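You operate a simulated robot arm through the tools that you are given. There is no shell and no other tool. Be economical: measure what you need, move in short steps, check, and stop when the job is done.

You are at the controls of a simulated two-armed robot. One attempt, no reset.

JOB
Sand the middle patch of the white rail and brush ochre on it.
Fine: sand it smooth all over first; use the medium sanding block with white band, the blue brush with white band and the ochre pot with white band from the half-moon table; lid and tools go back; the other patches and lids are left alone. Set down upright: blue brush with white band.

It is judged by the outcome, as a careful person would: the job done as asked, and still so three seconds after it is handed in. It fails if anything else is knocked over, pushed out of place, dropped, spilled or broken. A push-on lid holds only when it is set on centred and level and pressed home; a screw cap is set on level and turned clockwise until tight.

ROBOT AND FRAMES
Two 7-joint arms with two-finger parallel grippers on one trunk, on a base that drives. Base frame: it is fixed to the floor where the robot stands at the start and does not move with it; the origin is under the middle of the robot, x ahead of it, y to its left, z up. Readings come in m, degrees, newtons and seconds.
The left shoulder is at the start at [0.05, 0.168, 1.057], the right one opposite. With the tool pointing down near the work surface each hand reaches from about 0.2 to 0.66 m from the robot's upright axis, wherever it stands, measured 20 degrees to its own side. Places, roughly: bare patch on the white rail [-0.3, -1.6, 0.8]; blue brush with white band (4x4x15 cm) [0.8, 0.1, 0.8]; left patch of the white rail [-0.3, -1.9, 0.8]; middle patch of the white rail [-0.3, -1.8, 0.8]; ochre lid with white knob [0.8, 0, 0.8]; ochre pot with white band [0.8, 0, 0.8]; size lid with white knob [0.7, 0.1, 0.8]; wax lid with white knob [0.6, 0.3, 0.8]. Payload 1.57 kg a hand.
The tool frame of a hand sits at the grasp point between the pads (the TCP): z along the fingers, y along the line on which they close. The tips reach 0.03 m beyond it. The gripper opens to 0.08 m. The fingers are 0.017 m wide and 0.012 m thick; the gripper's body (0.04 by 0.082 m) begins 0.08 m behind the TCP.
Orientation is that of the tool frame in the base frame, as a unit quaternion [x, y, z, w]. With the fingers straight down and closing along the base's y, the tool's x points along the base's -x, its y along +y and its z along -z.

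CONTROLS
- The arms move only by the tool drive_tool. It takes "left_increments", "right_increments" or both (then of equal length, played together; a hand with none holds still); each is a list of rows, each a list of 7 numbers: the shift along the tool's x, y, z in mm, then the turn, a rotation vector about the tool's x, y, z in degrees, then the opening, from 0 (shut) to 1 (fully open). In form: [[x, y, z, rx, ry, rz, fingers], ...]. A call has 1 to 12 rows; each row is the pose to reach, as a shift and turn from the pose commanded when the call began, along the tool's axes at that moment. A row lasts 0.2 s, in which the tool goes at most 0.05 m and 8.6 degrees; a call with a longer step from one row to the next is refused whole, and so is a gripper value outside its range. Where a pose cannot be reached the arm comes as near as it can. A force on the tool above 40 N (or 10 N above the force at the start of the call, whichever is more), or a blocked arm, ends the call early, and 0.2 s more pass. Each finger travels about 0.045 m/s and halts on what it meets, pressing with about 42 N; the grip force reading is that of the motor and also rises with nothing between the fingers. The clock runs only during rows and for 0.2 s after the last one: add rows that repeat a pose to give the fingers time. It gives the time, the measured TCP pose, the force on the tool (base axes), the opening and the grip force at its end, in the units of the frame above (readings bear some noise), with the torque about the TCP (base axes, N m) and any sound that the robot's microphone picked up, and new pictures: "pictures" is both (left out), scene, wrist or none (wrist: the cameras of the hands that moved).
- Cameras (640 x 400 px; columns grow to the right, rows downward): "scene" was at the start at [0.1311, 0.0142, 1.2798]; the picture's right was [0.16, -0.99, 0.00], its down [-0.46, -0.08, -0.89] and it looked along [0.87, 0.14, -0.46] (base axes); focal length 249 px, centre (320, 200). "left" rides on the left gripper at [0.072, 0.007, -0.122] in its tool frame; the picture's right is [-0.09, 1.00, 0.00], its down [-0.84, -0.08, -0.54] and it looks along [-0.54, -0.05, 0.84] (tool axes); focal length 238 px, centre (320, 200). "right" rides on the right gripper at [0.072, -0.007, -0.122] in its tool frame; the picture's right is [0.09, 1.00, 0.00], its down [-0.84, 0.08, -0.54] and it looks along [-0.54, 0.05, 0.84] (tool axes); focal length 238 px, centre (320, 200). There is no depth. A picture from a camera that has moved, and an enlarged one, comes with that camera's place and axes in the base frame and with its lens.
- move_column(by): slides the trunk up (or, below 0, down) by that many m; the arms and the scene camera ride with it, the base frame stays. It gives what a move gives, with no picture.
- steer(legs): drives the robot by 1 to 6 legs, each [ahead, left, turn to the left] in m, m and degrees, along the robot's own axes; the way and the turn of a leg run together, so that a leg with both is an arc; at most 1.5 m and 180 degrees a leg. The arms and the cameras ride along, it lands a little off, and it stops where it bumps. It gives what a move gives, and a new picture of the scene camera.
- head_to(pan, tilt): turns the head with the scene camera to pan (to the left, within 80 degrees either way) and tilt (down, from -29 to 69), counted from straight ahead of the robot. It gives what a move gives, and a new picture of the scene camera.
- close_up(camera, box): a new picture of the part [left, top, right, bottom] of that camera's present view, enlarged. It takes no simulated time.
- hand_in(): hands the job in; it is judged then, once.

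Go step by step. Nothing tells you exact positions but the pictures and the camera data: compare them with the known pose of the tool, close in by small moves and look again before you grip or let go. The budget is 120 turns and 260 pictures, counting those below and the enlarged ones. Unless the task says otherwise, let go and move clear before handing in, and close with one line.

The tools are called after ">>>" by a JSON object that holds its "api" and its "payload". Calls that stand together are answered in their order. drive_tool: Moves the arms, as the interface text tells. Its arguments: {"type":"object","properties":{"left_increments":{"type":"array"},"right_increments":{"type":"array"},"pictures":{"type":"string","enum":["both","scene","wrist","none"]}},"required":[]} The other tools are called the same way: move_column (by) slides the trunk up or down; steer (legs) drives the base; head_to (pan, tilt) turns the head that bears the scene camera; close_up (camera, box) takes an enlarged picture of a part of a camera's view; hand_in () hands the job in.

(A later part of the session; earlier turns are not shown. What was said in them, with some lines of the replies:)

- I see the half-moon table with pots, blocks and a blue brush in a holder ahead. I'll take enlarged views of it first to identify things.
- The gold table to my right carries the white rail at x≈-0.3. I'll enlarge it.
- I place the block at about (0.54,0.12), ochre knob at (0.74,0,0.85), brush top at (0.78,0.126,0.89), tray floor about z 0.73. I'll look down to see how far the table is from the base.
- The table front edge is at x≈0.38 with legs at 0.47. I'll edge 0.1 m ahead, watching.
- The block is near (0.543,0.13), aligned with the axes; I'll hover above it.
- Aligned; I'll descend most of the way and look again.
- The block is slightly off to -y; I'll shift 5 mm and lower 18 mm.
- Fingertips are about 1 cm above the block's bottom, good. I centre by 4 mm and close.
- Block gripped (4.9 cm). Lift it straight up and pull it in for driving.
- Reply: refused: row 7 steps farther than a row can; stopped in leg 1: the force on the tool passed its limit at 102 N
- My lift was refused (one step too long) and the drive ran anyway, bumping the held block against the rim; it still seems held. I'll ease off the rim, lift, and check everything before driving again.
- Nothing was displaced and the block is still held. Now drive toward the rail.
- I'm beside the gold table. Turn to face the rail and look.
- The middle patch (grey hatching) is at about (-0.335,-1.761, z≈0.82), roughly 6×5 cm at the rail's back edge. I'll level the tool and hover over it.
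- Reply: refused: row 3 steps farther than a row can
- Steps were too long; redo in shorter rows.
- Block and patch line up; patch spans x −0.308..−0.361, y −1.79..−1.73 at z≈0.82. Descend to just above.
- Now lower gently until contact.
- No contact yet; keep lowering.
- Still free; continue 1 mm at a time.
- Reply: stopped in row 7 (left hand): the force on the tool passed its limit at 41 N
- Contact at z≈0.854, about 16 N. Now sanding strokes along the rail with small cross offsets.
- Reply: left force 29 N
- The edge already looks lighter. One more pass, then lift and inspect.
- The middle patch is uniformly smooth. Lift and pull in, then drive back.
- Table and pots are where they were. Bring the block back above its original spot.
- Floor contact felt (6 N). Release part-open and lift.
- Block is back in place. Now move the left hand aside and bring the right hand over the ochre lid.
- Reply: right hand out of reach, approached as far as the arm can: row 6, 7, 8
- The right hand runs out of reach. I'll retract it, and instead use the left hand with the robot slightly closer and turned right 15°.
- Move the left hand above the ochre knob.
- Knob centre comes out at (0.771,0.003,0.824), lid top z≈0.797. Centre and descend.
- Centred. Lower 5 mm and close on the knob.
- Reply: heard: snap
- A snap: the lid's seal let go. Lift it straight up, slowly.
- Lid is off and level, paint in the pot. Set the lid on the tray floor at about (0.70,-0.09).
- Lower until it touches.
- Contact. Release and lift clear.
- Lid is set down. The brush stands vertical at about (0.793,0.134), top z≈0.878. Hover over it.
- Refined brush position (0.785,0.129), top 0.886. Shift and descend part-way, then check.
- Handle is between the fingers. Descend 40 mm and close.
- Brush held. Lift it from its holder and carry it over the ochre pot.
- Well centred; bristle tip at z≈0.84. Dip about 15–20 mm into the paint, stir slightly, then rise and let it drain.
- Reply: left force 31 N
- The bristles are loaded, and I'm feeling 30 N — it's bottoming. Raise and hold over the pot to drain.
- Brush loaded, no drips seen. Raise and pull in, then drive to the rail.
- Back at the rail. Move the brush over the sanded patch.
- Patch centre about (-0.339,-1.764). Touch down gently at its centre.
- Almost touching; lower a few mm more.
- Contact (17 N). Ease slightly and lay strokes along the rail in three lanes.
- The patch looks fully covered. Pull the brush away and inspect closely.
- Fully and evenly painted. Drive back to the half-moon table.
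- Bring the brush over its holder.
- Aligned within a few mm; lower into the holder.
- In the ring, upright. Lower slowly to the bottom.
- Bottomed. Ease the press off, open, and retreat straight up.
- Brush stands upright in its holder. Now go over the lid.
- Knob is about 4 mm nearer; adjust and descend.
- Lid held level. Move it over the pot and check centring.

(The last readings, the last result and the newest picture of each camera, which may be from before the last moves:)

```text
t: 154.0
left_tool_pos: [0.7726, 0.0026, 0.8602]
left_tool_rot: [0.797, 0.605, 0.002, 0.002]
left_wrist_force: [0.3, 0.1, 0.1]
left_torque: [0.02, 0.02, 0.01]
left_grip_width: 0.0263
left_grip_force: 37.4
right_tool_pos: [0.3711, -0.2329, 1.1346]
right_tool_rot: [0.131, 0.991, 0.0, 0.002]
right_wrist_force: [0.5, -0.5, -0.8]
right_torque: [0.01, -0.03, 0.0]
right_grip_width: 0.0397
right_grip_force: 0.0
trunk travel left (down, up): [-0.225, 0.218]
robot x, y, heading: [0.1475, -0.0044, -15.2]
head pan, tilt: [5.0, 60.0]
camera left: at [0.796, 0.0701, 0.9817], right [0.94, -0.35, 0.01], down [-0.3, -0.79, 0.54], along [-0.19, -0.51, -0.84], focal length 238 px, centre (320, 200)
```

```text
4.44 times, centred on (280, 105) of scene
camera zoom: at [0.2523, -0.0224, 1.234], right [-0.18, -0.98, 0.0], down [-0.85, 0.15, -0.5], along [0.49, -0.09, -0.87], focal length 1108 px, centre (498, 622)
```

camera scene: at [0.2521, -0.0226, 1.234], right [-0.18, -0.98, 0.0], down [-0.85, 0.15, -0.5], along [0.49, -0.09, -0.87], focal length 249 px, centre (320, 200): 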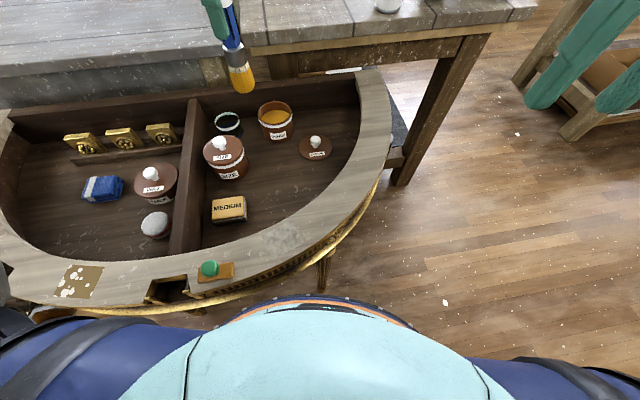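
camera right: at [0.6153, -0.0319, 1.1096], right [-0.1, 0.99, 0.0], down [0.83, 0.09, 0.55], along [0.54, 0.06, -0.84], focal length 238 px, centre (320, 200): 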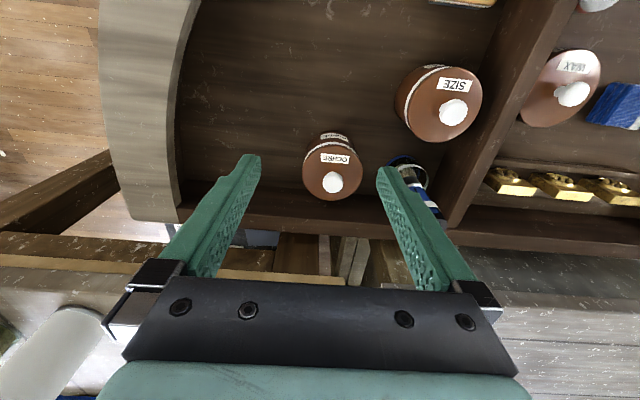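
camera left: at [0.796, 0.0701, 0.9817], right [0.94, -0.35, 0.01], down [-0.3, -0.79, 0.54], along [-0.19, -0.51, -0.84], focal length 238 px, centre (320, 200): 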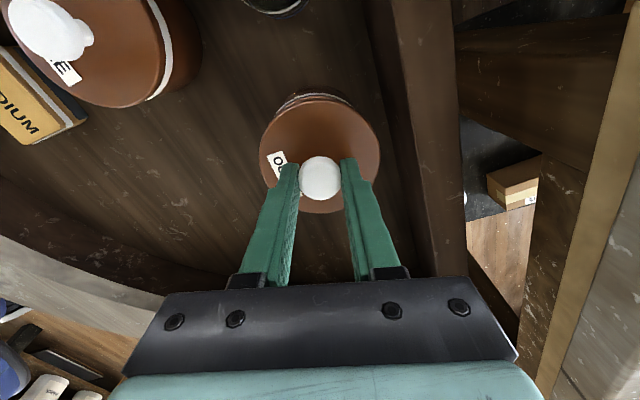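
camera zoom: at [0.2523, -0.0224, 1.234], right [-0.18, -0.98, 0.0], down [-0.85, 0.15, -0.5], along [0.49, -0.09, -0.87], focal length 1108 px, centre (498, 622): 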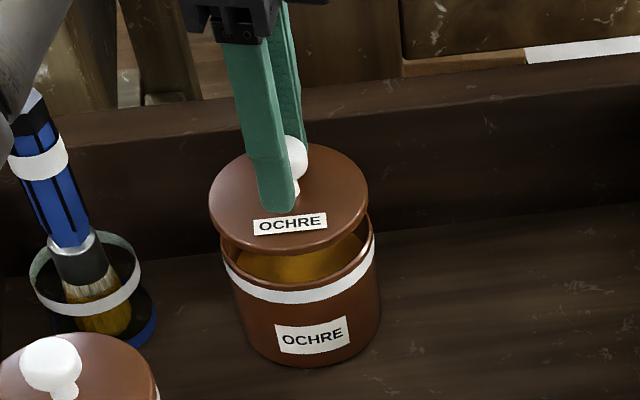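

Nearly centred; nudge 2 mm, then lower onto the pot.

>>> {"api": "drive_tool", "payload": {"left_increments": [[-2, -0.5, 6, 0, 0, 0, 0], [-2, -0.5, 12, 0, 0, 0, 0], [-2, -0.5, 16, 0, 0, 0, 0], [-2, -0.5, 19, 0, 0, 0, 0]], "pictures": "wrist"}}

>>> {"api": "close_up", "payload": {"camera": "scene", "box": [240, 80, 320, 150]}}

```text
t: 155.0
left_tool_pos: [0.7718, -0.0001, 0.8426]
left_tool_rot: [0.796, 0.606, 0.003, 0.002]
left_wrist_force: [-0.5, -0.7, -0.2]
left_torque: [0.03, 0.01, -0.01]
left_grip_width: 0.0262
left_grip_force: 37.2
right_tool_pos: [0.3704, -0.2333, 1.1354]
right_tool_rot: [0.131, 0.991, 0.001, 0.002]
right_wrist_force: [-0.2, 0.0, 0.2]
right_torque: [-0.01, -0.01, -0.02]
right_grip_width: 0.0399
right_grip_force: 0.0
trunk travel left (down, up): [-0.225, 0.218]
robot x, y, heading: [0.1465, 0.0013, -14.9]
head pan, tilt: [5.0, 60.0]
camera left: at [0.7961, 0.069, 0.9642], right [0.94, -0.35, 0.01], down [-0.3, -0.79, 0.54], along [-0.19, -0.51, -0.84], focal length 238 px, centre (320, 200)
```

left: 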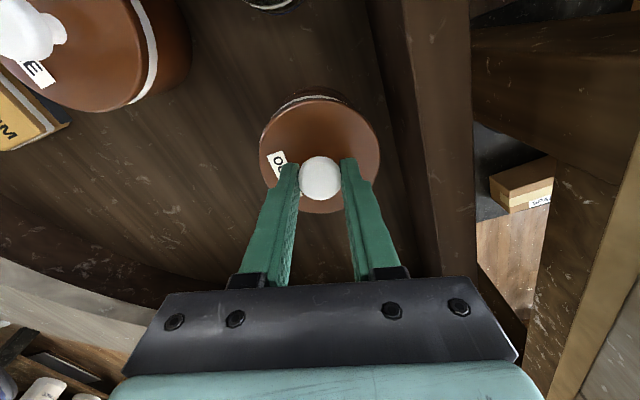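

```text
5.71 times, centred on (280, 115) of scene
camera zoom: at [0.2522, -0.0224, 1.234], right [-0.18, -0.98, 0.0], down [-0.85, 0.15, -0.5], along [0.49, -0.09, -0.87], focal length 1424 px, centre (549, 686)
```

zoom: 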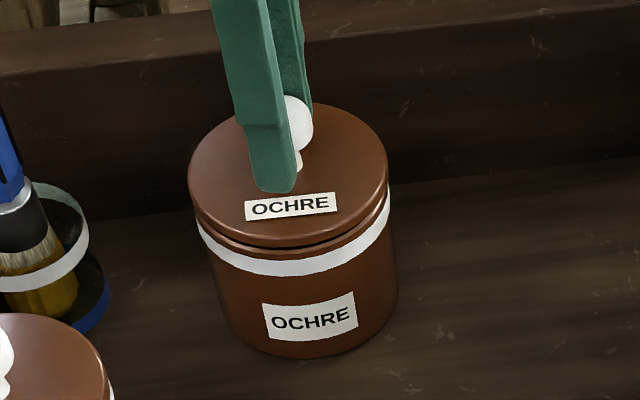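

Centring now matches the original seated view. Press down in small steps.

>>> {"api": "drive_tool", "payload": {"left_increments": [[0, 0, 2, 0, 0, 0, 0], [0, 0, 4, 0, 0, 0, 0], [0, 0, 6, 0, 0, 0, 0], [0, 0, 7, 0, 0, 0, 0], [0, 0, 8, 0, 0, 0, 0], [0, 0, 9, 0, 0, 0, 0]], "pictures": "none"}}

>>> {"api": "close_up", "payload": {"camera": "scene", "box": [240, 80, 320, 150]}}

```text
t: 156.4
left_tool_pos: [0.7705, 0.0014, 0.8405]
left_tool_rot: [0.796, 0.605, 0.006, 0.005]
left_wrist_force: [-10.2, 8.7, 31.7]
left_torque: [0.07, 0.34, 0.08]
left_grip_width: 0.0262
left_grip_force: 37.2
right_tool_pos: [0.3683, -0.2314, 1.1354]
right_tool_rot: [0.131, 0.991, 0.0, 0.003]
right_wrist_force: [-0.4, -0.1, -0.5]
right_torque: [0.02, 0.02, -0.02]
right_grip_width: 0.0399
right_grip_force: 0.0
trunk travel left (down, up): [-0.225, 0.218]
robot x, y, heading: [0.1497, -0.0051, -15.2]
head pan, tilt: [5.0, 60.0]
heard: snap
```

```text
5.71 times, centred on (280, 115) of scene
camera zoom: at [0.2482, -0.0217, 1.2347], right [-0.18, -0.98, 0.0], down [-0.85, 0.15, -0.5], along [0.5, -0.09, -0.86], focal length 1424 px, centre (549, 686)
```

zoom: 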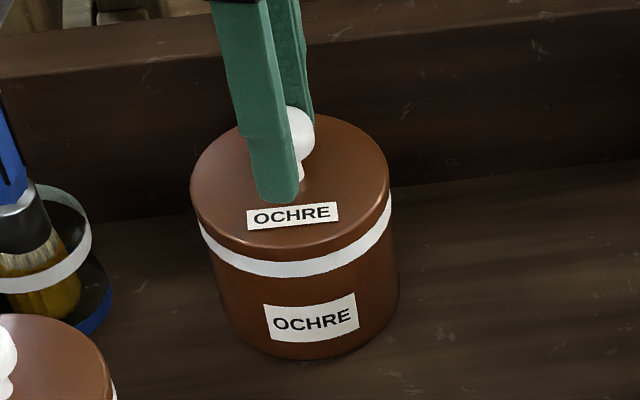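

A snap and the lid sits flush. Ease the press off, then open.

>>> {"api": "drive_tool", "payload": {"left_increments": [[0, 0, -3, 0, 0, 0, 0], [0, 0, -5, 0, 0, 0, 0], [0, 0, -5, 0, 0, 0, 0.5], [0, 0, -5, 0, 0, 0, 0.6], [0, 0, -5, 0, 0, 0, 0.6], [0, 0, -30, 0, 0, 0, 0.6], [0, 0, -65, 0, 0, 0, 0.6], [0, 0, -105, 0, 0, 0, 0.6]], "pictures": "wrist"}}

>>> {"api": "close_up", "payload": {"camera": "scene", "box": [240, 80, 320, 150]}}

```text
t: 158.2
left_tool_pos: [0.7706, 0.004, 0.9408]
left_tool_rot: [0.796, 0.605, 0.003, 0.002]
left_wrist_force: [0.3, -1.0, -0.8]
left_torque: [0.0, 0.01, -0.01]
left_grip_width: 0.048
left_grip_force: 0.0
right_tool_pos: [0.37, -0.234, 1.1352]
right_tool_rot: [0.132, 0.991, 0.0, 0.002]
right_wrist_force: [-0.7, 0.1, -0.5]
right_torque: [-0.02, 0.0, 0.01]
right_grip_width: 0.0399
right_grip_force: 0.0
trunk travel left (down, up): [-0.225, 0.218]
robot x, y, heading: [0.1442, -0.0006, -15.3]
head pan, tilt: [5.0, 60.0]
camera left: at [0.7946, 0.0726, 1.0623], right [0.93, -0.36, 0.01], down [-0.3, -0.79, 0.54], along [-0.19, -0.51, -0.84], focal length 238 px, centre (320, 200)
```

left: 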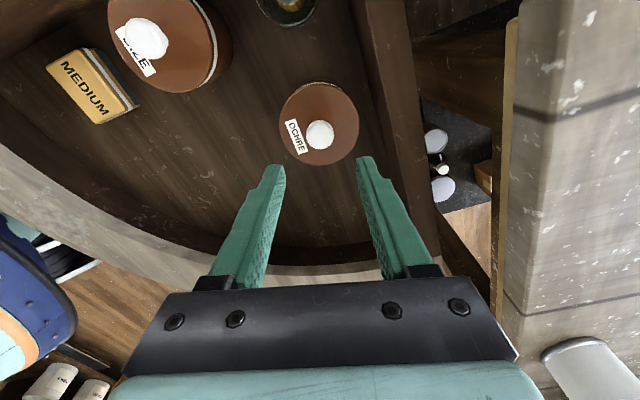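

```text
5.71 times, centred on (280, 115) of scene
camera zoom: at [0.2519, -0.0224, 1.234], right [-0.18, -0.98, 0.0], down [-0.85, 0.15, -0.5], along [0.49, -0.09, -0.87], focal length 1424 px, centre (549, 686)
```

zoom: 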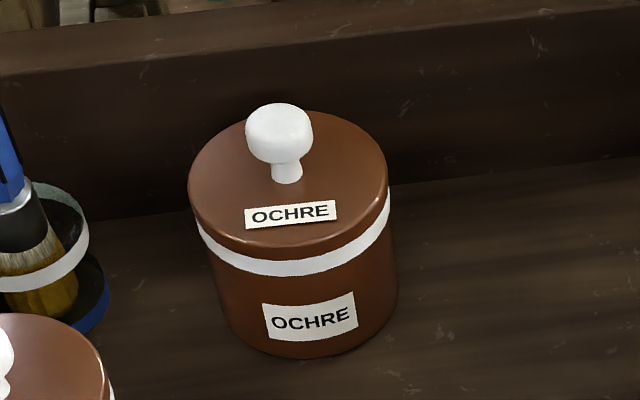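

The lid is flush and level. Pull the hand clear and take a last look at everything.

>>> {"api": "drive_tool", "payload": {"left_increments": [[0, 0, -45, 0, 0, 0, 0.6], [0, -10, -90, 0, 0, 0, 0.6], [0, -45, -120, 0, 0, 0, 0.6], [0, -85, -140, 0, 0, 0, 0.6], [0, -130, -150, 0, 0, 0, 0.6], [20, -175, -150, 0, 0, 0, 0.6]], "pictures": "none"}}

>>> {"api": "steer", "payload": {"legs": [[-0.1, 0, 0]]}}

>>> {"api": "close_up", "payload": {"camera": "scene", "box": [20, 20, 400, 260]}}

```text
t: 159.6
left_tool_pos: [0.6008, 0.0721, 1.0863]
left_tool_rot: [0.795, 0.607, 0.002, 0.003]
left_wrist_force: [-0.2, 0.6, 0.1]
left_torque: [-0.02, 0.0, 0.0]
left_grip_width: 0.0481
left_grip_force: 0.0
right_tool_pos: [0.371, -0.2328, 1.1352]
right_tool_rot: [0.131, 0.991, -0.001, 0.002]
right_wrist_force: [0.0, 0.4, -0.1]
right_torque: [0.02, 0.02, 0.02]
right_grip_width: 0.0401
right_grip_force: 0.0
trunk travel left (down, up): [-0.225, 0.218]
robot x, y, heading: [0.1414, -0.0033, -15.0]
head pan, tilt: [5.0, 60.0]
```

```text
t: 160.8
left_tool_pos: [0.5064, 0.0966, 1.0869]
left_tool_rot: [0.795, 0.606, 0.003, 0.004]
left_wrist_force: [0.4, 0.0, 0.0]
left_torque: [-0.01, -0.03, -0.03]
left_grip_width: 0.048
left_grip_force: 0.0
right_tool_pos: [0.2743, -0.2073, 1.1343]
right_tool_rot: [0.132, 0.991, 0.001, 0.002]
right_wrist_force: [-0.2, 0.1, -1.2]
right_torque: [-0.02, -0.01, 0.0]
right_grip_width: 0.04
right_grip_force: 0.1
trunk travel left (down, up): [-0.225, 0.218]
robot x, y, heading: [0.0513, 0.0252, -15.0]
head pan, tilt: [5.0, 60.0]
camera scene: at [0.1555, 0.0036, 1.2341], right [-0.18, -0.98, 0.0], down [-0.85, 0.15, -0.5], along [0.49, -0.09, -0.87], focal length 249 px, centre (320, 200)
```

scene: 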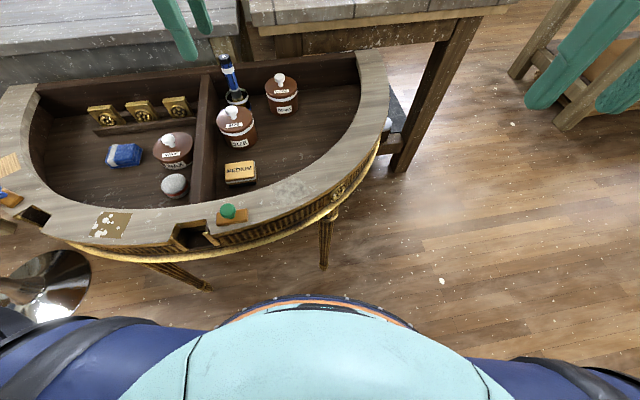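

```text
1.67 times, centred on (210, 140) of scene
camera zoom: at [0.1555, 0.0036, 1.2341], right [-0.18, -0.98, 0.0], down [-0.85, 0.15, -0.5], along [0.49, -0.09, -0.87], focal length 415 px, centre (503, 300)
```

zoom: 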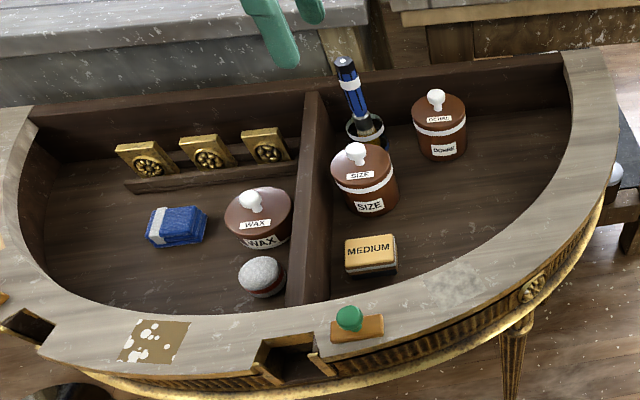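

Everything is in place: the block and brush are back, the brush is upright in its holder, the ochre lid is on, and the other items look as they were. Handing in.

>>> {"api": "hand_in", "payload": {}}

```text
The job is handed in.
```

The middle patch of the white rail is sanded smooth and painted ochre. The block and lid are back in place, and the blue brush stands upright in its holder. During one drive the held block bumped the half-moon table's rim (about 100 N), but nothing else looked moved afterwards.
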